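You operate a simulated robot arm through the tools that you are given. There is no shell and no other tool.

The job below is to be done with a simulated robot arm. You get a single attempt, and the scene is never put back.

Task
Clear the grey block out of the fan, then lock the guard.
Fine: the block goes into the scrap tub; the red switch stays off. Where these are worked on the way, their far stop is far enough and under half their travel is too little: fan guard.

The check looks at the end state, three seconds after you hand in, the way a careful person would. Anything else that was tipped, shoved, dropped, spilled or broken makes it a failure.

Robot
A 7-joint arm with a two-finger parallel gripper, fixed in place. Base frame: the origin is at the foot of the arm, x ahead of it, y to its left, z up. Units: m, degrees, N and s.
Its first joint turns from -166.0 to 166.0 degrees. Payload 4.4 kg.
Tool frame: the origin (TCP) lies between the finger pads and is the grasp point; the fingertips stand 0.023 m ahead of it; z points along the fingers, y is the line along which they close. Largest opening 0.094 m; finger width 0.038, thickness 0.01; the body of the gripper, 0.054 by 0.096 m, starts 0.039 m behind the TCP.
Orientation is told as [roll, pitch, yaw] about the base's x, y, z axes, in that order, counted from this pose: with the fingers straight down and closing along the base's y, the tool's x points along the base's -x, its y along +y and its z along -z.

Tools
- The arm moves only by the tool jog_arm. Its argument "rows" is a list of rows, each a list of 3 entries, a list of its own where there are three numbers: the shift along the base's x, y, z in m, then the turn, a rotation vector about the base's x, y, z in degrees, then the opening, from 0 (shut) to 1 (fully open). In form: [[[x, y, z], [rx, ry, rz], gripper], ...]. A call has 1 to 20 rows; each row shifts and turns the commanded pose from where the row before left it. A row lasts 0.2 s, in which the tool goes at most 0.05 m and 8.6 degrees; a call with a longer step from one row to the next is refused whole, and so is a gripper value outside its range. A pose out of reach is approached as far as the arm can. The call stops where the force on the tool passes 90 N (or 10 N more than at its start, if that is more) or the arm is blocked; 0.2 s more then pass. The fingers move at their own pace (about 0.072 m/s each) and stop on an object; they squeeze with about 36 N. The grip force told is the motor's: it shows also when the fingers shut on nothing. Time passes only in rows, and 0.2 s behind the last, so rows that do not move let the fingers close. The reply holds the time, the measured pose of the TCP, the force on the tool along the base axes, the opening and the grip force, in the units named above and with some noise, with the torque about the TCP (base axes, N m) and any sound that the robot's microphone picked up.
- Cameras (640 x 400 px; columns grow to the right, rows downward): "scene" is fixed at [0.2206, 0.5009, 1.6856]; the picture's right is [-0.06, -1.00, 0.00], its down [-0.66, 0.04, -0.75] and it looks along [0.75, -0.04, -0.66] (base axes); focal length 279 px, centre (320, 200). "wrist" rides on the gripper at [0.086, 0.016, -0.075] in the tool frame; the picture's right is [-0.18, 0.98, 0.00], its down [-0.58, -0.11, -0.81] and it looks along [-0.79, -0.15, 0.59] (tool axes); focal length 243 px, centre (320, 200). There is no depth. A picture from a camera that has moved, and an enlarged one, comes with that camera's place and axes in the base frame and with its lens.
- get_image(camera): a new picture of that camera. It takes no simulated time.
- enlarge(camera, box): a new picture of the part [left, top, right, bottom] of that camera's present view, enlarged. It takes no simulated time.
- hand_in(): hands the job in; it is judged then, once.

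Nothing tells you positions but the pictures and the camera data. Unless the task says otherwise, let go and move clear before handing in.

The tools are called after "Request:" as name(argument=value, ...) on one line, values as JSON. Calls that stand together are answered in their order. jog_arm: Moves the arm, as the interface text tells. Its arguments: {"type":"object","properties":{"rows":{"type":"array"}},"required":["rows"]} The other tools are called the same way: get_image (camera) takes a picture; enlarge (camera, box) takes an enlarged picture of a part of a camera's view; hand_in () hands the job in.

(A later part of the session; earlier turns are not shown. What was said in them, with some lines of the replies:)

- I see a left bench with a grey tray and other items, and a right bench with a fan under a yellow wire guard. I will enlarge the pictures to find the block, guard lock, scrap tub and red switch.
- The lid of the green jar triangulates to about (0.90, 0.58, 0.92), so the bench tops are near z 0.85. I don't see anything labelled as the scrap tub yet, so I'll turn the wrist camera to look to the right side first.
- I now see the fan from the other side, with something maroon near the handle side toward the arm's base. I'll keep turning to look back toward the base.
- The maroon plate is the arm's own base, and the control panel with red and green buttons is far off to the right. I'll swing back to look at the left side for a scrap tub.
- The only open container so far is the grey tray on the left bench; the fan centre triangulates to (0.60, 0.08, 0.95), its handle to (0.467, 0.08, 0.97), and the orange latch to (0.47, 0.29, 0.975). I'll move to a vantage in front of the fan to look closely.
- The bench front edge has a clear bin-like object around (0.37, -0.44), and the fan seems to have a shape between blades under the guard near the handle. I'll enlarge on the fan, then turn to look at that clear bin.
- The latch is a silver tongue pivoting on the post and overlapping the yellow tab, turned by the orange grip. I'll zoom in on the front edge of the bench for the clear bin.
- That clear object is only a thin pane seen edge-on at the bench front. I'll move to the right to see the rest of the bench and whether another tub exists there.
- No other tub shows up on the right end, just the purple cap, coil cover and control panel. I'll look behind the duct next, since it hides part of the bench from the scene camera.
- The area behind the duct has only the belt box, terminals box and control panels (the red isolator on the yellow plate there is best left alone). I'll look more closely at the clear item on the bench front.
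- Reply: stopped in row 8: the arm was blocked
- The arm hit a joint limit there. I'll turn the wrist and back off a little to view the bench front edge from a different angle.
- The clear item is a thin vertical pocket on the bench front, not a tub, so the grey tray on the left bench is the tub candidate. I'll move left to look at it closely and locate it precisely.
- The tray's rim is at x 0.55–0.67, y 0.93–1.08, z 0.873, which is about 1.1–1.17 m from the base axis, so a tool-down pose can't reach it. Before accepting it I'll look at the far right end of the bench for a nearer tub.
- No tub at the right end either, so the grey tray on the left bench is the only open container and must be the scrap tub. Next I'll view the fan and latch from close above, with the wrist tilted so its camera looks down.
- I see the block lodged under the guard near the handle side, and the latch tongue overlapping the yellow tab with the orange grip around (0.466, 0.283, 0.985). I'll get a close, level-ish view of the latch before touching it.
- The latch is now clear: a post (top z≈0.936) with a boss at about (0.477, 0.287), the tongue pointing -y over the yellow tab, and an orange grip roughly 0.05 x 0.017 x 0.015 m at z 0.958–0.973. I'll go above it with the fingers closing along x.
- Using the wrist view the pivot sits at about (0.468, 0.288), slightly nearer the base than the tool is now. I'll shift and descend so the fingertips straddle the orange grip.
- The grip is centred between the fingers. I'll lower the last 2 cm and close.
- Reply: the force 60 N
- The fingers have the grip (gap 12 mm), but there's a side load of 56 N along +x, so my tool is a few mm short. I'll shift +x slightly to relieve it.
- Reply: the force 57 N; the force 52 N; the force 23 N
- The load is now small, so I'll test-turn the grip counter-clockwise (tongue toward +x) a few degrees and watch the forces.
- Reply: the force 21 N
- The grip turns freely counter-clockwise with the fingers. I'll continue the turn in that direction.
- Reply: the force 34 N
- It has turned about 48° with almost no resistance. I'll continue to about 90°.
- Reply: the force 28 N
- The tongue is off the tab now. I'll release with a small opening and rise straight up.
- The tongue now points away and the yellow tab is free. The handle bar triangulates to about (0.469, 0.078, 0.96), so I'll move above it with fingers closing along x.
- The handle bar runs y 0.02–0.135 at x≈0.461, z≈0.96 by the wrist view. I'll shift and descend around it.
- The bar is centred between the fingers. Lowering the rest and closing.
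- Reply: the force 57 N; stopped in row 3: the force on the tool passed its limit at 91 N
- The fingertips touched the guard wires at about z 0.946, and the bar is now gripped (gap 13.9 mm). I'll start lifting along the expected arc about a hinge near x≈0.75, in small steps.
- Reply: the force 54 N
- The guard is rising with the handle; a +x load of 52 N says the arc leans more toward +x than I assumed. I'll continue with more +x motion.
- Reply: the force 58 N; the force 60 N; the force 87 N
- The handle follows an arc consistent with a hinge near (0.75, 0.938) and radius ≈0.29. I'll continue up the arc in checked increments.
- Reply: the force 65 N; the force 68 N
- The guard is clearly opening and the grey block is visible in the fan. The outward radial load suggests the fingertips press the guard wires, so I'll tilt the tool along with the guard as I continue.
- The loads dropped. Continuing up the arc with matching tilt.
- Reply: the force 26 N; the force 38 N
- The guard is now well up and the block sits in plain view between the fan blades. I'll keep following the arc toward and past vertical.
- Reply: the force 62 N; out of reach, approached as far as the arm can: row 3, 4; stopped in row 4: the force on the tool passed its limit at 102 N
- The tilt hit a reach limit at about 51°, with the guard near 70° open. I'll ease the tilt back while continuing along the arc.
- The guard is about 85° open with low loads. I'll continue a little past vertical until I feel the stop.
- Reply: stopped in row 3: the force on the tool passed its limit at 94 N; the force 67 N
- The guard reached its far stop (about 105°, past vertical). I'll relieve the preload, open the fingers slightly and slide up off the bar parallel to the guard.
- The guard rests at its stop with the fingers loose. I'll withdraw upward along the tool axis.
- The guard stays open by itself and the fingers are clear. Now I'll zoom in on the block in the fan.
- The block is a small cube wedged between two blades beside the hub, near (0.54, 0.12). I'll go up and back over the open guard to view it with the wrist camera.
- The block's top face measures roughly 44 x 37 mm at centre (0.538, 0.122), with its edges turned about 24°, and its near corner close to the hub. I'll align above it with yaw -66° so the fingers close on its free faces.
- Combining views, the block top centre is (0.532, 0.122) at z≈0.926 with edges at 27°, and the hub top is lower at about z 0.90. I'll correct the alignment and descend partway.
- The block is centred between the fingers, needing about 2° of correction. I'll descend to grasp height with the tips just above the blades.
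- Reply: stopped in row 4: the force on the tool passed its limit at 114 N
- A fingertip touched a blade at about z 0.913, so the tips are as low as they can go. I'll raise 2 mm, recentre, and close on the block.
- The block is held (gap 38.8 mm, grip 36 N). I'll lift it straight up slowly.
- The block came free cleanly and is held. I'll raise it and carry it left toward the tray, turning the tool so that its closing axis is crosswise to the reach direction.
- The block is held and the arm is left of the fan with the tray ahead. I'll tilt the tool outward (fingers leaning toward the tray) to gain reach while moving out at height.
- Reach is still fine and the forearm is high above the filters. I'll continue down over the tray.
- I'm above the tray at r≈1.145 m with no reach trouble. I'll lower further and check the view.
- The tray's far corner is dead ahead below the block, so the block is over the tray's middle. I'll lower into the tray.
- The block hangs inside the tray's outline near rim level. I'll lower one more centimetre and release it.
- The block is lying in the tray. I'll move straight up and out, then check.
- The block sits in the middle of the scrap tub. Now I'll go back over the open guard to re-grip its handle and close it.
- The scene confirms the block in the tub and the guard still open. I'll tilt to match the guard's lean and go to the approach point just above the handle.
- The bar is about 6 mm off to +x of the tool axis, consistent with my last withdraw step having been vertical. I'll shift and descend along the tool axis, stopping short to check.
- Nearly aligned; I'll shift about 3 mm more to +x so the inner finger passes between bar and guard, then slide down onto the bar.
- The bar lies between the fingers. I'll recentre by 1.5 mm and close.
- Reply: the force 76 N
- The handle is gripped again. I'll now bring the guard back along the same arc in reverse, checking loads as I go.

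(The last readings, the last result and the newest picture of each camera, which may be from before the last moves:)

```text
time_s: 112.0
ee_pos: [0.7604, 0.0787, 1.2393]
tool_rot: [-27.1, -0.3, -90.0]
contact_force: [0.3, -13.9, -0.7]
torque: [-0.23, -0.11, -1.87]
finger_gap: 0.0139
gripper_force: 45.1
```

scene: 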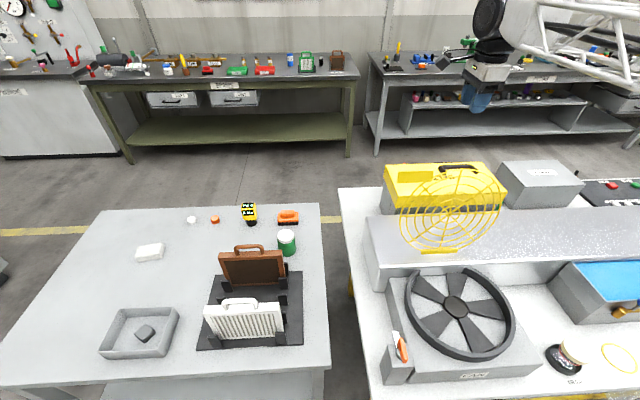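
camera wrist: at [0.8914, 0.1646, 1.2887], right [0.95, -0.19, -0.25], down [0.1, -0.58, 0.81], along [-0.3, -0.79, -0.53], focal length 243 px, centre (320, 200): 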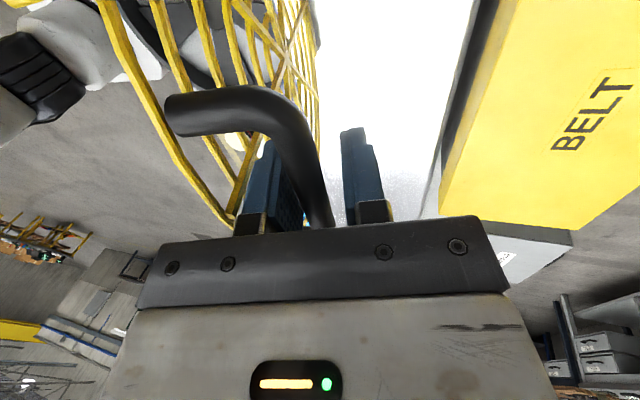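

Request:
jog_arm(rows=[[[-0.0077, 0, 0], [0, 1.6, 0], 0.0], [[-0.0078, 0, -0.0001], [0, 1.6, 0], 0.0], [[-0.0077, 0, -0.0004], [0, 1.6, 0], 0.0], [[-0.0077, 0, -0.0005], [0, 1.6, 0], 0.0], [[-0.0077, 0, -0.0008], [0, 1.6, 0], 0.0], [[-0.0076, 0, -0.001], [0, 1.6, 0], 0.0], [[-0.0076, 0, -0.0012], [0, 1.6, 0], 0.0], [[-0.0076, 0, -0.0013], [0, 1.6, 0], 0.0]])

```text
time_s: 113.8
ee_pos: [0.6999, 0.0791, 1.2332]
tool_rot: [-39.9, -0.2, -90.0]
contact_force: [-1.7, 6.4, 8.5]
torque: [-0.52, -0.1, -1.16]
finger_gap: 0.0135
gripper_force: 45.3
```

Request:
jog_arm(rows=[[[-0.0075, 0, -0.0016], [0, 0.5, 0], 0.0], [[-0.0075, 0, -0.0017], [0, 0.5, 0], 0.0], [[-0.0075, 0, -0.0021], [0, 0, 0], 0.0], [[-0.0074, 0, -0.0021], [0, 0, 0], 0.0], [[-0.0073, 0, -0.0024], [0, 0, 0], 0.0], [[-0.0073, 0, -0.0025], [0, 0, 0], 0.0], [[-0.0072, 0, -0.0028], [0, 0, 0], 0.0], [[-0.0072, 0, -0.0028], [0, 0, 0], 0.0]])

Request:
get_image(camera="scene")

```text
time_s: 115.6
ee_pos: [0.6422, 0.0787, 1.2147]
tool_rot: [-40.9, -0.2, -90.0]
contact_force: [-0.2, -8.0, -1.9]
torque: [-0.19, -0.05, -0.54]
finger_gap: 0.0135
gripper_force: 44.7
```

```text
taken
```

scene: 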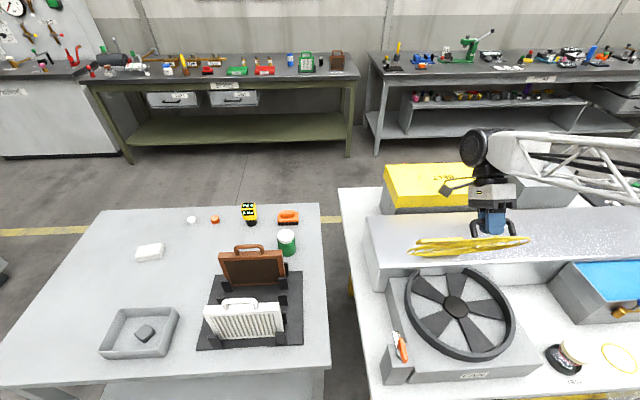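

Request:
jog_arm(rows=[[[-0.007, 0, -0.0032], [0, -1.4, 0], 0.0], [[-0.007, 0, -0.0032], [0, -1.4, 0], 0.0], [[-0.0069, 0, -0.0035], [0, -1.4, 0], 0.0], [[-0.0068, 0, -0.0036], [0, -1.4, 0], 0.0], [[-0.0067, 0, -0.0039], [0, -1.4, 0], 0.0], [[-0.0066, 0, -0.004], [0, -1.4, 0], 0.0]])

```text
time_s: 117.0
ee_pos: [0.6011, 0.0787, 1.1929]
tool_rot: [-32.4, -0.2, -90.0]
contact_force: [14.6, -15.6, -27.6]
torque: [-0.29, 0.28, -0.52]
finger_gap: 0.0135
gripper_force: 44.8
```

Request:
jog_arm(rows=[[[-0.0062, 0, -0.0046], [0, -1.4, 0], 0.0], [[-0.0064, 0, -0.0043], [0, -1.4, 0], 0.0], [[-0.0062, 0, -0.0046], [0, -1.4, 0], 0.0], [[-0.0062, 0, -0.0046], [0, -1.4, 0], 0.0], [[-0.006, 0, -0.0049], [0, -1.4, 0], 0.0], [[-0.0059, 0, -0.0049], [0, -1.4, 0], 0.0], [[-0.0057, 0, -0.0052], [0, -1.4, 0], 0.0], [[-0.0057, 0, -0.0053], [0, -1.4, 0], 0.0]])

```text
time_s: 118.8
ee_pos: [0.5522, 0.0777, 1.1544]
tool_rot: [-21.2, -0.1, -90.0]
contact_force: [36.4, 20.9, -42.9]
torque: [-0.24, 0.4, -0.46]
finger_gap: 0.0134
gripper_force: 44.4
```

Request:
jog_arm(rows=[[[-0.0042, 0, -0.0067], [0, -1.4, 0], 0.0], [[-0.0054, 0, -0.0055], [0, -1.4, 0], 0.0], [[-0.0051, 0, -0.0057], [0, -1.4, 0], 0.0], [[-0.0051, 0, -0.0058], [0, -1.4, 0], 0.0], [[-0.0048, 0, -0.006], [0, -1.4, 0], 0.0], [[-0.0048, 0, -0.0061], [0, -1.4, 0], 0.0]])

```text
time_s: 120.2
ee_pos: [0.5224, 0.078, 1.1213]
tool_rot: [-12.8, -0.2, -90.0]
contact_force: [-47.8, 5.5, 34.6]
torque: [-0.54, -0.28, -0.49]
finger_gap: 0.0137
gripper_force: 44.8
```

Request:
jog_arm(rows=[[[-0.0055, 0, -0.0055], [0, -1, 0], 0.0], [[-0.0044, 0, -0.0062], [0, -1, 0], 0.0], [[-0.0042, 0, -0.0065], [0, -1, 0], 0.0], [[-0.0041, 0, -0.0065], [0, -1, 0], 0.0], [[-0.0038, 0, -0.0067], [0, -1, 0], 0.0], [[-0.0038, 0, -0.0067], [0, -1, 0], 0.0]])

```text
time_s: 121.6
ee_pos: [0.4968, 0.0784, 1.0818]
tool_rot: [-6.8, -0.3, -90.2]
contact_force: [8.9, -29.3, -7.5]
torque: [0.11, 0.1, -0.44]
finger_gap: 0.0135
gripper_force: 44.6
```

Request:
jog_arm(rows=[[[-0.0035, 0, -0.0069], [0, -0.8, 0], 0.0], [[-0.0034, 0, -0.0069], [0, -0.8, 0], 0.0], [[-0.0031, 0, -0.0071], [0, -0.8, 0], 0.0], [[-0.0031, 0, -0.0071], [0, -0.8, 0], 0.0], [[-0.0027, 0, -0.0072], [0, -0.8, 0], 0.0], [[-0.0027, 0, -0.0072], [0, -0.8, 0], 0.0]])

Request:
enlarge(camera="scene", box=[370, 230, 560, 380])

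```text
time_s: 123.0
ee_pos: [0.4774, 0.0789, 1.0393]
tool_rot: [-2.1, -0.1, -90.1]
contact_force: [-36.6, -4.6, 11.3]
torque: [0.14, -0.2, -0.23]
finger_gap: 0.0138
gripper_force: 45.2
```

```text
2.67 times, centred on (465, 305) of scene
camera zoom: at [0.2206, 0.5009, 1.6856], right [-0.06, -1.0, 0.0], down [-0.66, 0.04, -0.75], along [0.75, -0.04, -0.66], focal length 744 px, centre (-67, -80)
```

zoom: 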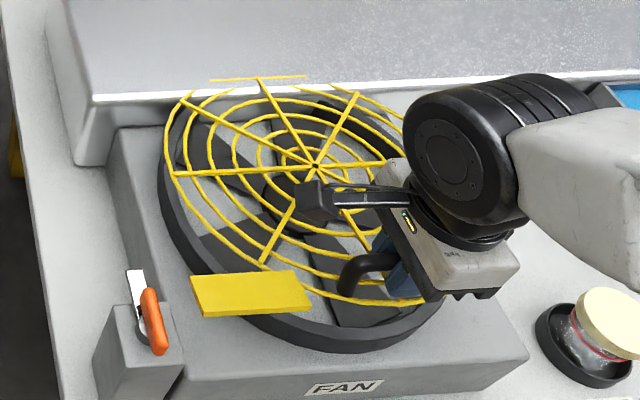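

Nearly closed, with the latch tongue clear of the tab's path. Continuing down gently.

Request:
jog_arm(rows=[[[-0.003, 0, -0.0073], [0, -0.7, 0], 0.0], [[-0.0026, 0, -0.0074], [0, -0.7, 0], 0.0], [[-0.002, 0, -0.0074], [0, -0.7, 0], 0.0], [[-0.0019, 0, -0.0075], [0, 0, 0], 0.0]])

```text
time_s: 124.0
ee_pos: [0.4686, 0.0783, 1.0091]
tool_rot: [0.1, -0.3, -90.1]
contact_force: [-8.9, 17.7, 0.9]
torque: [0.02, -0.12, -0.11]
finger_gap: 0.0132
gripper_force: 45.2
```

Request:
jog_arm(rows=[[[-0.0015, 0, -0.0076], [0, 0, 0], 0.0], [[-0.0015, 0, -0.0076], [0, 0, 0], 0.0], [[-0.0012, 0, -0.0076], [0, 0, 0], 0.0], [[-0.0011, 0, -0.0076], [0, 0, 0], 0.0], [[-0.0005, 0, -0.004], [0, 0, 0], 0.0]])

Request:
enlarge(camera="scene", box=[370, 250, 560, 390])

```text
time_s: 125.2
ee_pos: [0.4609, 0.0773, 0.9744]
tool_rot: [0.1, -0.2, -90.1]
contact_force: [-5.3, 4.6, -0.6]
torque: [0.04, -0.07, 0.21]
finger_gap: 0.0135
gripper_force: 44.8
```

```text
2.86 times, centred on (465, 320) of scene
camera zoom: at [0.2206, 0.5009, 1.6856], right [-0.06, -1.0, 0.0], down [-0.66, 0.04, -0.75], along [0.75, -0.04, -0.66], focal length 797 px, centre (-94, -143)
```

zoom: 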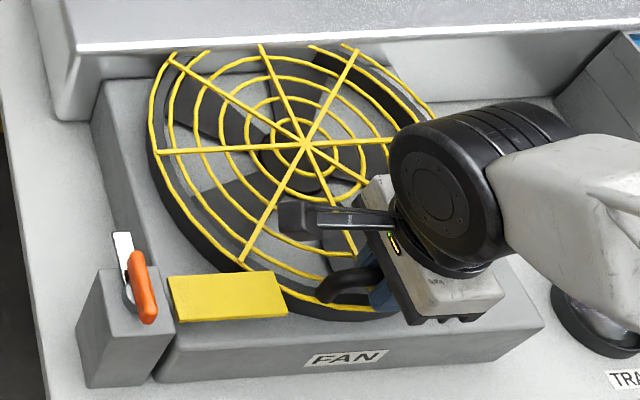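

Request:
jog_arm(rows=[[[-0.0002, 0, -0.002], [0, 0, 0], 0.0], [[-0.0002, 0, -0.002], [0, 0, 0], 0.0]])

```text
time_s: 125.8
ee_pos: [0.4629, 0.0771, 0.9717]
tool_rot: [0.1, -0.2, -90.1]
contact_force: [-30.7, 2.5, 37.1]
torque: [-0.03, -0.18, 0.3]
finger_gap: 0.0137
gripper_force: 44.8
```

The guard is seated (37 N upward reaction). I'll release and rise.

Request:
jog_arm(rows=[[[0, 0, 0], [0, 0, 0], 0.3], [[0, 0, 0], [0, 0, 0], 0.5], [[0, 0, 0.01], [0, 0, 0], 0.5], [[0, 0, 0.03], [0, 0, 0], 0.5], [[0, 0, 0.04], [0, 0, 0], 0.5], [[0, 0.02, 0.04], [0, 0, 0], 0.5]])

Request:
enlarge(camera="scene", box=[370, 250, 560, 390])

Request:
get_image(camera="wrist")

```text
time_s: 127.2
ee_pos: [0.4627, 0.0968, 1.0903]
tool_rot: [0.0, -0.2, -90.1]
contact_force: [-0.7, -0.4, 0.9]
torque: [0.02, 0.0, -0.01]
finger_gap: 0.0469
gripper_force: 0.0
```

```text
2.86 times, centred on (465, 320) of scene
camera zoom: at [0.2206, 0.5009, 1.6856], right [-0.06, -1.0, 0.0], down [-0.66, 0.04, -0.75], along [0.75, -0.04, -0.66], focal length 797 px, centre (-94, -143)
```

zoom: 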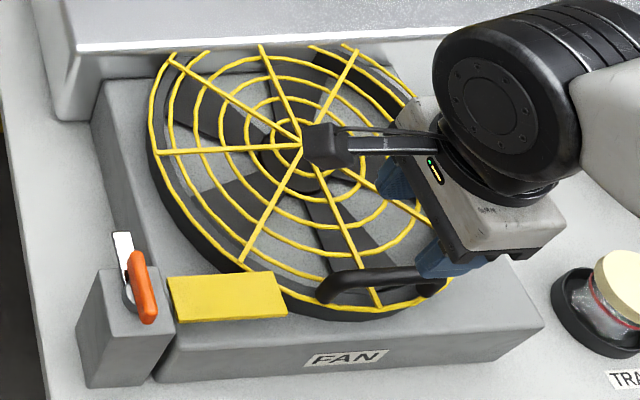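

```text
taken
camera wrist: at [0.4797, 0.1829, 1.1641], right [0.98, -0.19, 0.0], down [-0.11, -0.58, 0.81], along [-0.15, -0.79, -0.59], focal length 243 px, centre (320, 200)
```

wrist: 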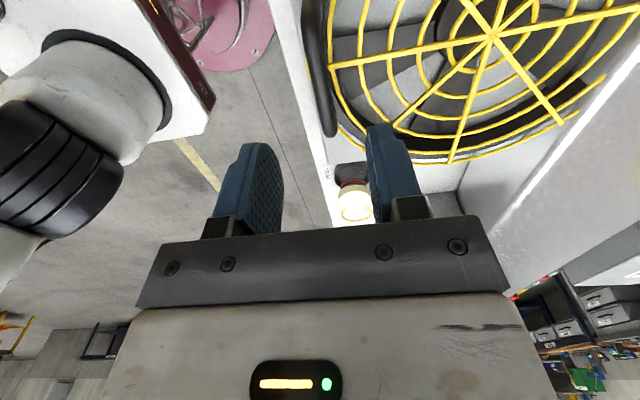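

The guard is closed flush. Now I'll return to the latch grip at (0.468, 0.2885) with the fingers closing along y to turn it back.

Request:
jog_arm(rows=[[[0, 0.0174, 0.003], [0, 0, 8.19], 0.5], [[0, 0.0174, 0.003], [0, 0, 8.19], 0.5], [[0.0005, 0.0174, 0.003], [0, 0, 8.19], 0.5], [[0.0005, 0.0174, 0.003], [0, 0, 8.19], 0.5], [[0.0005, 0.0174, 0.003], [0, 0, 8.19], 0.5], [[0.0005, 0.0174, 0.003], [0, 0, 8.19], 0.5], [[0.0005, 0.0174, 0.003], [0, 0, 8.19], 0.5], [[0.0005, 0.0174, 0.003], [0, 0, 8.19], 0.5], [[0.0005, 0.0174, 0.003], [0, 0, 8.19], 0.5], [[0.0005, 0.0174, 0.003], [0, 0, 8.19], 0.5], [[0.0005, 0.0177, 0.003], [0, 0, 8.19], 0.5]])

Request:
get_image(camera="wrist")

Request:
enlarge(camera="wrist", box=[240, 0, 400, 130])

```text
time_s: 129.6
ee_pos: [0.4644, 0.2905, 1.1248]
tool_rot: [0.2, -0.2, 0.1]
contact_force: [0.6, -0.4, 0.2]
torque: [0.01, 0.02, 0.03]
finger_gap: 0.047
gripper_force: 0.1
```

```text
taken
camera wrist: at [0.379, 0.3058, 1.1988], right [0.18, 0.98, 0.0], down [0.58, -0.11, 0.81], along [0.8, -0.15, -0.59], focal length 243 px, centre (320, 200)
```

wrist: 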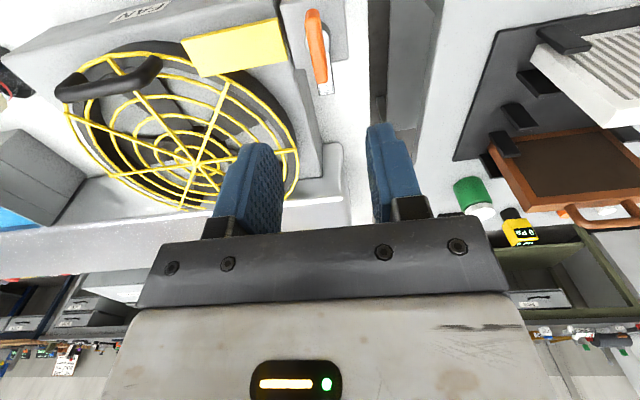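

```text
3.08 times, centred on (320, 65) of wrist
camera zoom: at [0.379, 0.3058, 1.1988], right [0.18, 0.98, 0.0], down [0.58, -0.11, 0.81], along [0.8, -0.15, -0.59], focal length 746 px, centre (320, 615)
```

zoom: 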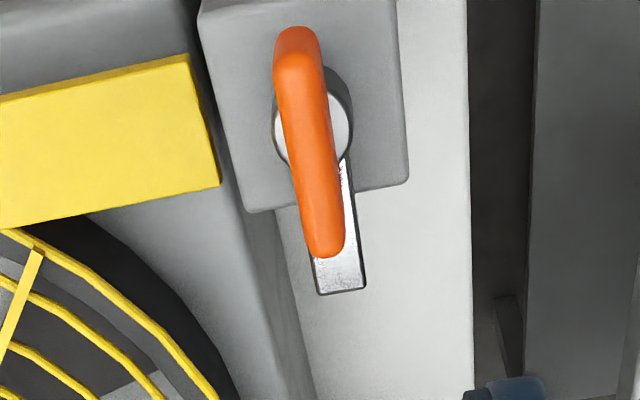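

Request:
jog_arm(rows=[[[0.003, -0.0028, -0.03], [0, 0, 0], 0.5], [[0, 0, -0.04], [0, 0, 0], 0.5], [[0, 0, -0.03], [0, 0, 0], 0.5], [[0, 0, -0.02], [0, 0, 0], 0.5]])

Request:
get_image(camera="wrist")

```text
time_s: 130.6
ee_pos: [0.4686, 0.2861, 1.0025]
tool_rot: [0.0, -0.2, 0.1]
contact_force: [-0.9, -0.5, -0.3]
torque: [0.0, 0.03, -0.01]
finger_gap: 0.0473
gripper_force: 0.0
```

```text
taken
camera wrist: at [0.3822, 0.3025, 1.0776], right [0.18, 0.98, 0.0], down [0.58, -0.11, 0.81], along [0.79, -0.15, -0.59], focal length 243 px, centre (320, 200)
```

wrist: 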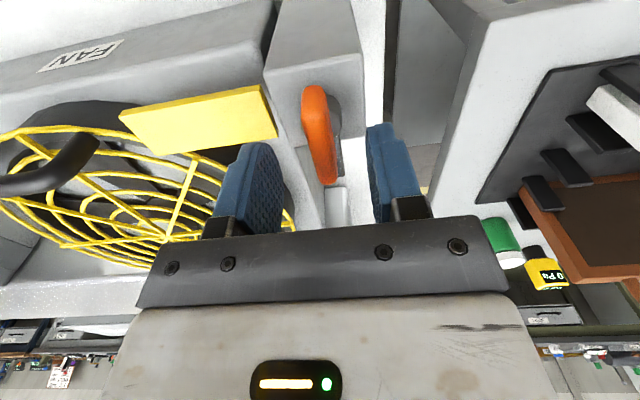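

The grip is centred. I'll narrow the opening slightly, descend and close.

Request:
jog_arm(rows=[[[0, 0, 0], [0, 0, 0], 0.36], [[0, 0, -0.008], [0, 0, 0], 0.36], [[0, 0, -0.007], [0, 0, 0], 0.36], [[0, 0, -0.004], [0, 0, 0], 0.36]])

Request:
jog_arm(rows=[[[0, 0, 0], [0, 0, 0], 0.1], [[0, 0, 0], [0, 0, 0], 0.0], [[0, 0, 0], [0, 0, 0], 0.0]])

```text
time_s: 131.6
ee_pos: [0.469, 0.2872, 0.9858]
tool_rot: [0.0, -0.2, 0.0]
contact_force: [0.2, 0.3, -0.4]
torque: [0.03, 0.0, 0.0]
finger_gap: 0.0337
gripper_force: 0.0
```

```text
time_s: 132.4
ee_pos: [0.4689, 0.2868, 0.9847]
tool_rot: [0.1, -0.2, 0.0]
contact_force: [-1.3, 36.1, -9.9]
torque: [0.07, -0.03, -0.02]
finger_gap: 0.0119
gripper_force: 44.5
```

Gripped. A small recentring, then I'll turn clockwise back over the tab.

Request:
jog_arm(rows=[[[-0.0006, 0.001, 0], [0, 0, 0], 0.0], [[0, 0, 0], [0, 0, -4], 0.0], [[0, 0, 0], [0, 0, -5], 0.0], [[0, 0, 0], [0, 0, -5], 0.0]])

```text
time_s: 133.4
ee_pos: [0.4689, 0.2879, 0.9847]
tool_rot: [-0.1, -0.3, -14.1]
contact_force: [9.1, -2.2, -11.2]
torque: [0.19, 0.96, 0.0]
finger_gap: 0.012
gripper_force: 45.5
```

Request:
jog_arm(rows=[[[0, 0, 0], [0, 0, -6], 0.0], [[0, 0, 0], [0, 0, -6], 0.0], [[0, 0, 0], [0, 0, -6], 0.0], [[0, 0, 0], [0, 0, -6], 0.0], [[0, 0, 0], [0, 0, -6], 0.0], [[0, 0, 0], [0, 0, -6], 0.0]])

Request:
enlarge(camera="scene", box=[370, 310, 470, 385])

```text
time_s: 134.8
ee_pos: [0.4688, 0.2868, 0.985]
tool_rot: [0.0, -0.3, -50.1]
contact_force: [-29.2, -43.8, 12.3]
torque: [0.68, 1.04, 0.07]
finger_gap: 0.0121
gripper_force: 44.9
```

```text
5.33 times, centred on (420, 348) of scene
camera zoom: at [0.2206, 0.5009, 1.6856], right [-0.06, -1.0, 0.0], down [-0.66, 0.04, -0.75], along [0.75, -0.04, -0.66], focal length 1488 px, centre (-213, -587)
```

zoom: 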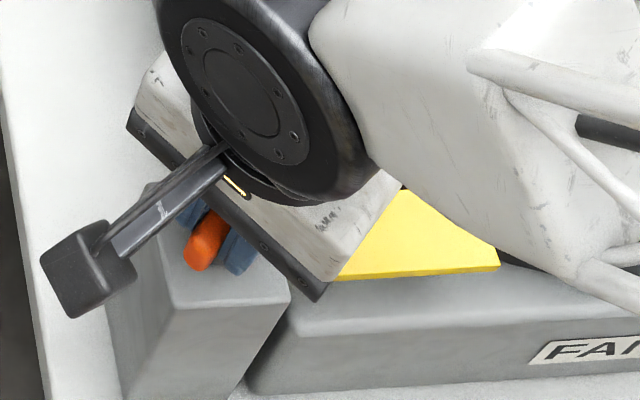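

Request:
jog_arm(rows=[[[-0.0007, -0.0008, 0], [0, 0, -5], 0.0], [[0, 0, 0], [0, 0, -6], 0.0], [[0, 0, 0], [0, 0, -6], 0.0]])

```text
time_s: 135.6
ee_pos: [0.4694, 0.2872, 0.9843]
tool_rot: [-0.1, -0.2, -67.1]
contact_force: [-22.1, -37.8, 3.1]
torque: [0.05, 0.36, 0.05]
finger_gap: 0.0118
gripper_force: 45.0
```

Request:
jog_arm(rows=[[[-0.0007, -0.0008, 0], [0, 0, -5], 0.0], [[0, 0, 0], [0, 0, -6], 0.0], [[0, 0, 0], [0, 0, -6], 0.0], [[0, 0, 0], [0, 0, -6], 0.0]])

Request:
get_image(camera="wrist")

```text
time_s: 136.6
ee_pos: [0.4687, 0.2881, 0.985]
tool_rot: [0.0, -0.2, -90.1]
contact_force: [-10.5, -5.1, -17.6]
torque: [1.29, 0.12, 0.11]
finger_gap: 0.0118
gripper_force: 44.9
```

```text
taken
camera wrist: at [0.4844, 0.3733, 1.0585], right [0.98, -0.19, 0.0], down [-0.11, -0.58, 0.81], along [-0.15, -0.79, -0.59], focal length 243 px, centre (320, 200)
```

wrist: 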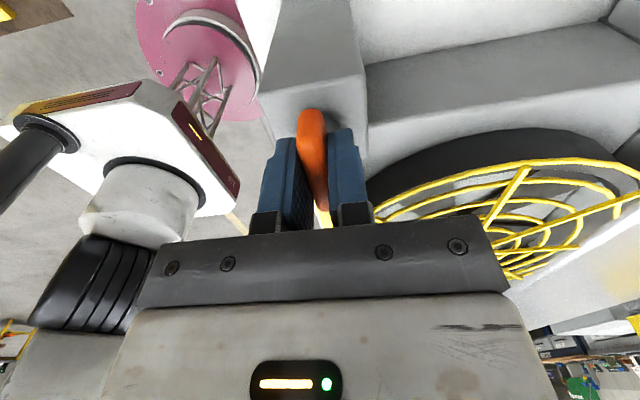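

It's back at the original angle with a hint of stop torque. I'll nudge 2° more to be sure it's against its stop.

Request:
jog_arm(rows=[[[0, 0, 0], [0, 0, -1.5], 0.0], [[0, 0, 0], [0, 0, 0], 0.0]])

```text
time_s: 137.2
ee_pos: [0.4685, 0.287, 0.9853]
tool_rot: [0.1, -0.2, -91.5]
contact_force: [-4.3, 7.7, -27.0]
torque: [0.04, 0.06, 1.64]
finger_gap: 0.0119
gripper_force: 45.0
```

Torque rose to 1.6 N·m, so the latch is at its locked stop. I'll relax, open and rise clear.

Request:
jog_arm(rows=[[[0, 0, 0], [0, 0, 1.2], 0.0], [[0, 0, 0], [0, 0, 0], 0.3], [[0, 0, 0], [0, 0, 0], 0.5], [[0, 0, 0.01], [0, 0, 0], 0.5], [[0, 0, 0.03], [0, 0, 0], 0.5], [[0, 0, 0.04], [0, 0, 0], 0.5], [[0, 0, 0.04], [0, 0, 0], 0.5], [[-0.02, 0, 0.04], [0, 0, 0], 0.5], [[-0.03, -0.02, 0.04], [0, 0, 0], 0.5], [[-0.03, -0.03, 0.04], [0, 0, 0], 0.5], [[0, -0.04, 0.04], [0, 0, 0], 0.5]])

Request:
get_image(camera="scene")

Request:
enlarge(camera="scene", box=[370, 250, 560, 390])

Request:
enlarge(camera="scene", box=[80, 280, 220, 380])

```text
refused: row 9 steps farther than a row can; nothing moved
```

```text
taken
```

scene: 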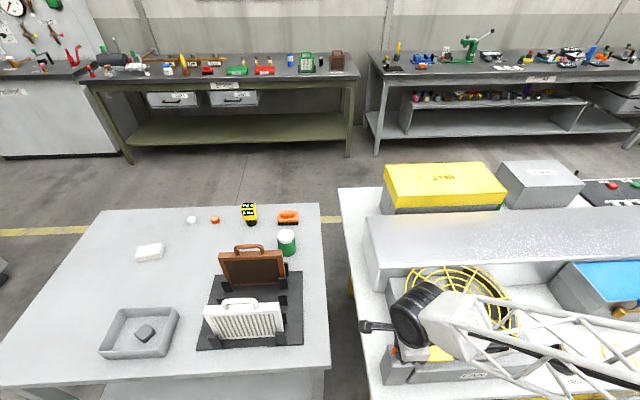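

```text
2.86 times, centred on (465, 320) of scene
camera zoom: at [0.2206, 0.5009, 1.6856], right [-0.06, -1.0, 0.0], down [-0.66, 0.04, -0.75], along [0.75, -0.04, -0.66], focal length 797 px, centre (-94, -143)
```

zoom: 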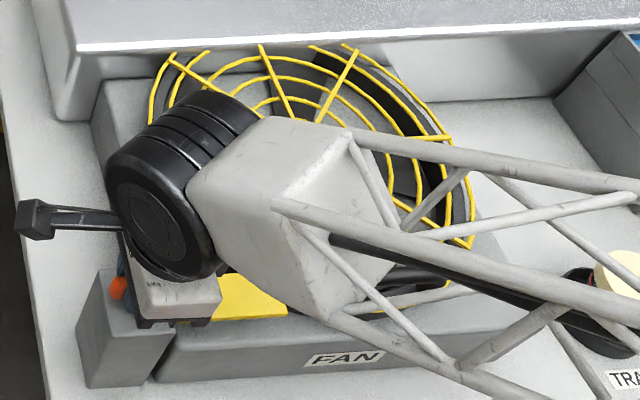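

```text
4.00 times, centred on (150, 330) of scene
camera zoom: at [0.2206, 0.5009, 1.6856], right [-0.06, -1.0, 0.0], down [-0.66, 0.04, -0.75], along [0.75, -0.04, -0.66], focal length 1116 px, centre (1000, -320)
```

zoom: 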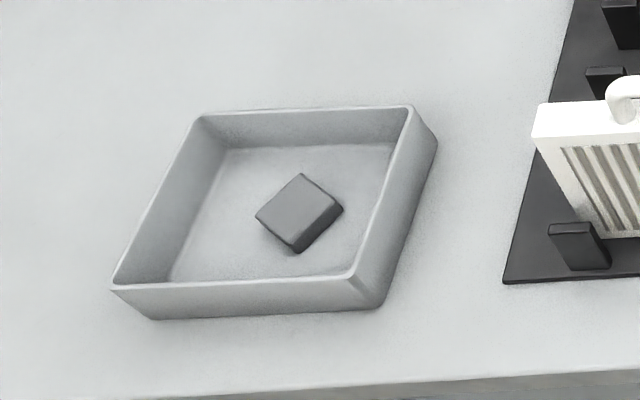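

The call was refused because one row was too long, so nothing moved; the block lies in the tub as intended. I'll repeat the release with shorter steps.

Request:
jog_arm(rows=[[[0, 0, 0], [0, 0, 1.2], 0.0], [[0, 0, 0], [0, 0, 0], 0.3], [[0, 0, 0], [0, 0, 0], 0.5], [[0, 0, 0.01], [0, 0, 0], 0.5], [[0, 0, 0.03], [0, 0, 0], 0.5], [[0, 0, 0.04], [0, 0, 0], 0.5], [[0, 0, 0.04], [0, 0, 0], 0.5], [[0, -0.01, 0.04], [0, 0, 0], 0.5], [[0, -0.03, 0.035], [0, 0, 0], 0.5], [[0, -0.035, 0.03], [0, 0, 0], 0.5], [[0, -0.04, 0.025], [0, 0, 0], 0.5], [[0, -0.045, 0.01], [0, 0, 0], 0.5], [[0, -0.045, 0.01], [0, 0, 0], 0.5], [[0, -0.045, 0.01], [0, 0, 0], 0.5]])

Request:
get_image(camera="scene")

Request:
enlarge(camera="scene", box=[370, 250, 560, 390])

Request:
get_image(camera="wrist")

```text
time_s: 140.2
ee_pos: [0.4681, 0.0361, 1.2637]
tool_rot: [0.0, -0.2, -90.3]
contact_force: [-0.4, 0.3, -0.4]
torque: [-0.02, 0.04, 0.0]
finger_gap: 0.0471
gripper_force: 0.0
```

```text
taken
```

scene: 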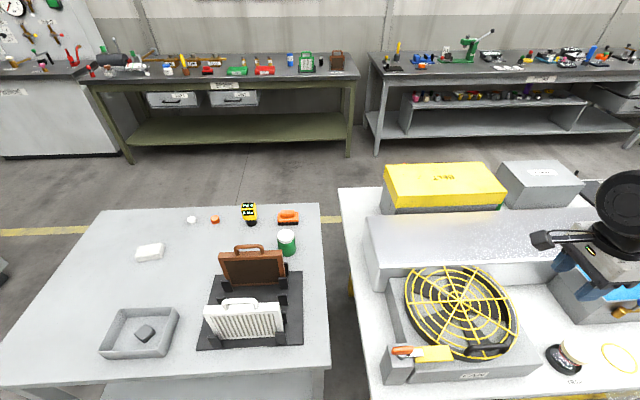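

```text
2.86 times, centred on (465, 320) of scene
camera zoom: at [0.2206, 0.5009, 1.6856], right [-0.06, -1.0, 0.0], down [-0.66, 0.04, -0.75], along [0.75, -0.04, -0.66], focal length 797 px, centre (-94, -143)
```

zoom: 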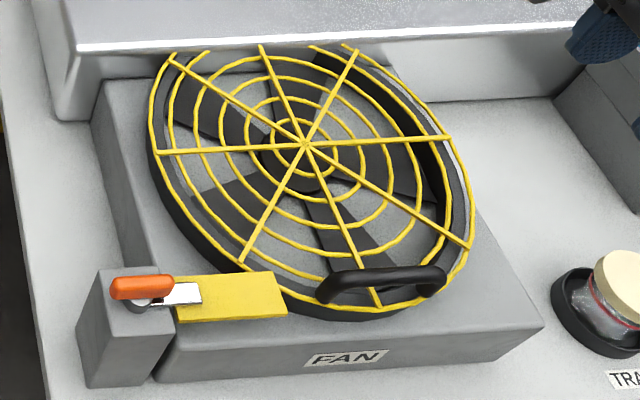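

```text
taken
camera wrist: at [0.4854, 0.1218, 1.3371], right [0.98, -0.19, 0.0], down [-0.11, -0.58, 0.81], along [-0.15, -0.79, -0.59], focal length 243 px, centre (320, 200)
```

wrist: 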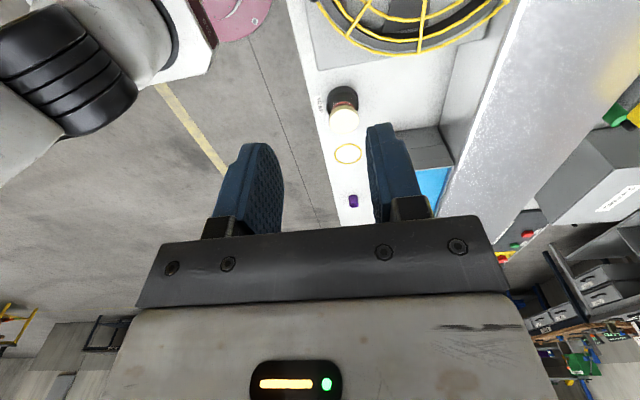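

The guard is closed with the latch tongue back over the yellow tab, the fan is clear, and the block lies in the scrap tub. I touched no switches, everything else looks undisturbed, and the arm is clear of the work, so I'm handing in.

Request:
hand_in()

```text
The job is handed in.
```

The grey block is out of the fan and lying in the scrap tub, and the guard is closed and locked. I've handed the job in.

- **Guard:** I opened it to its far stop to get the block out, then closed it until it sat firmly. The latch is turned back over the yellow tab, right against its stop.
- **Scrap tub:** nothing in view is labelled as a scrap tub. I used the grey tray on the left bench because it was the only empty open container I could find.
- **Red switch:** I didn't touch any switches, including the red one.
- **Contact on the way:** a fingertip briefly pressed on a fan blade while I was reaching for the block (up to 114 N). I saw no damage or change afterwards.

In the last pictures nothing else looked moved or tipped, and the arm had let go and was clear of the work.
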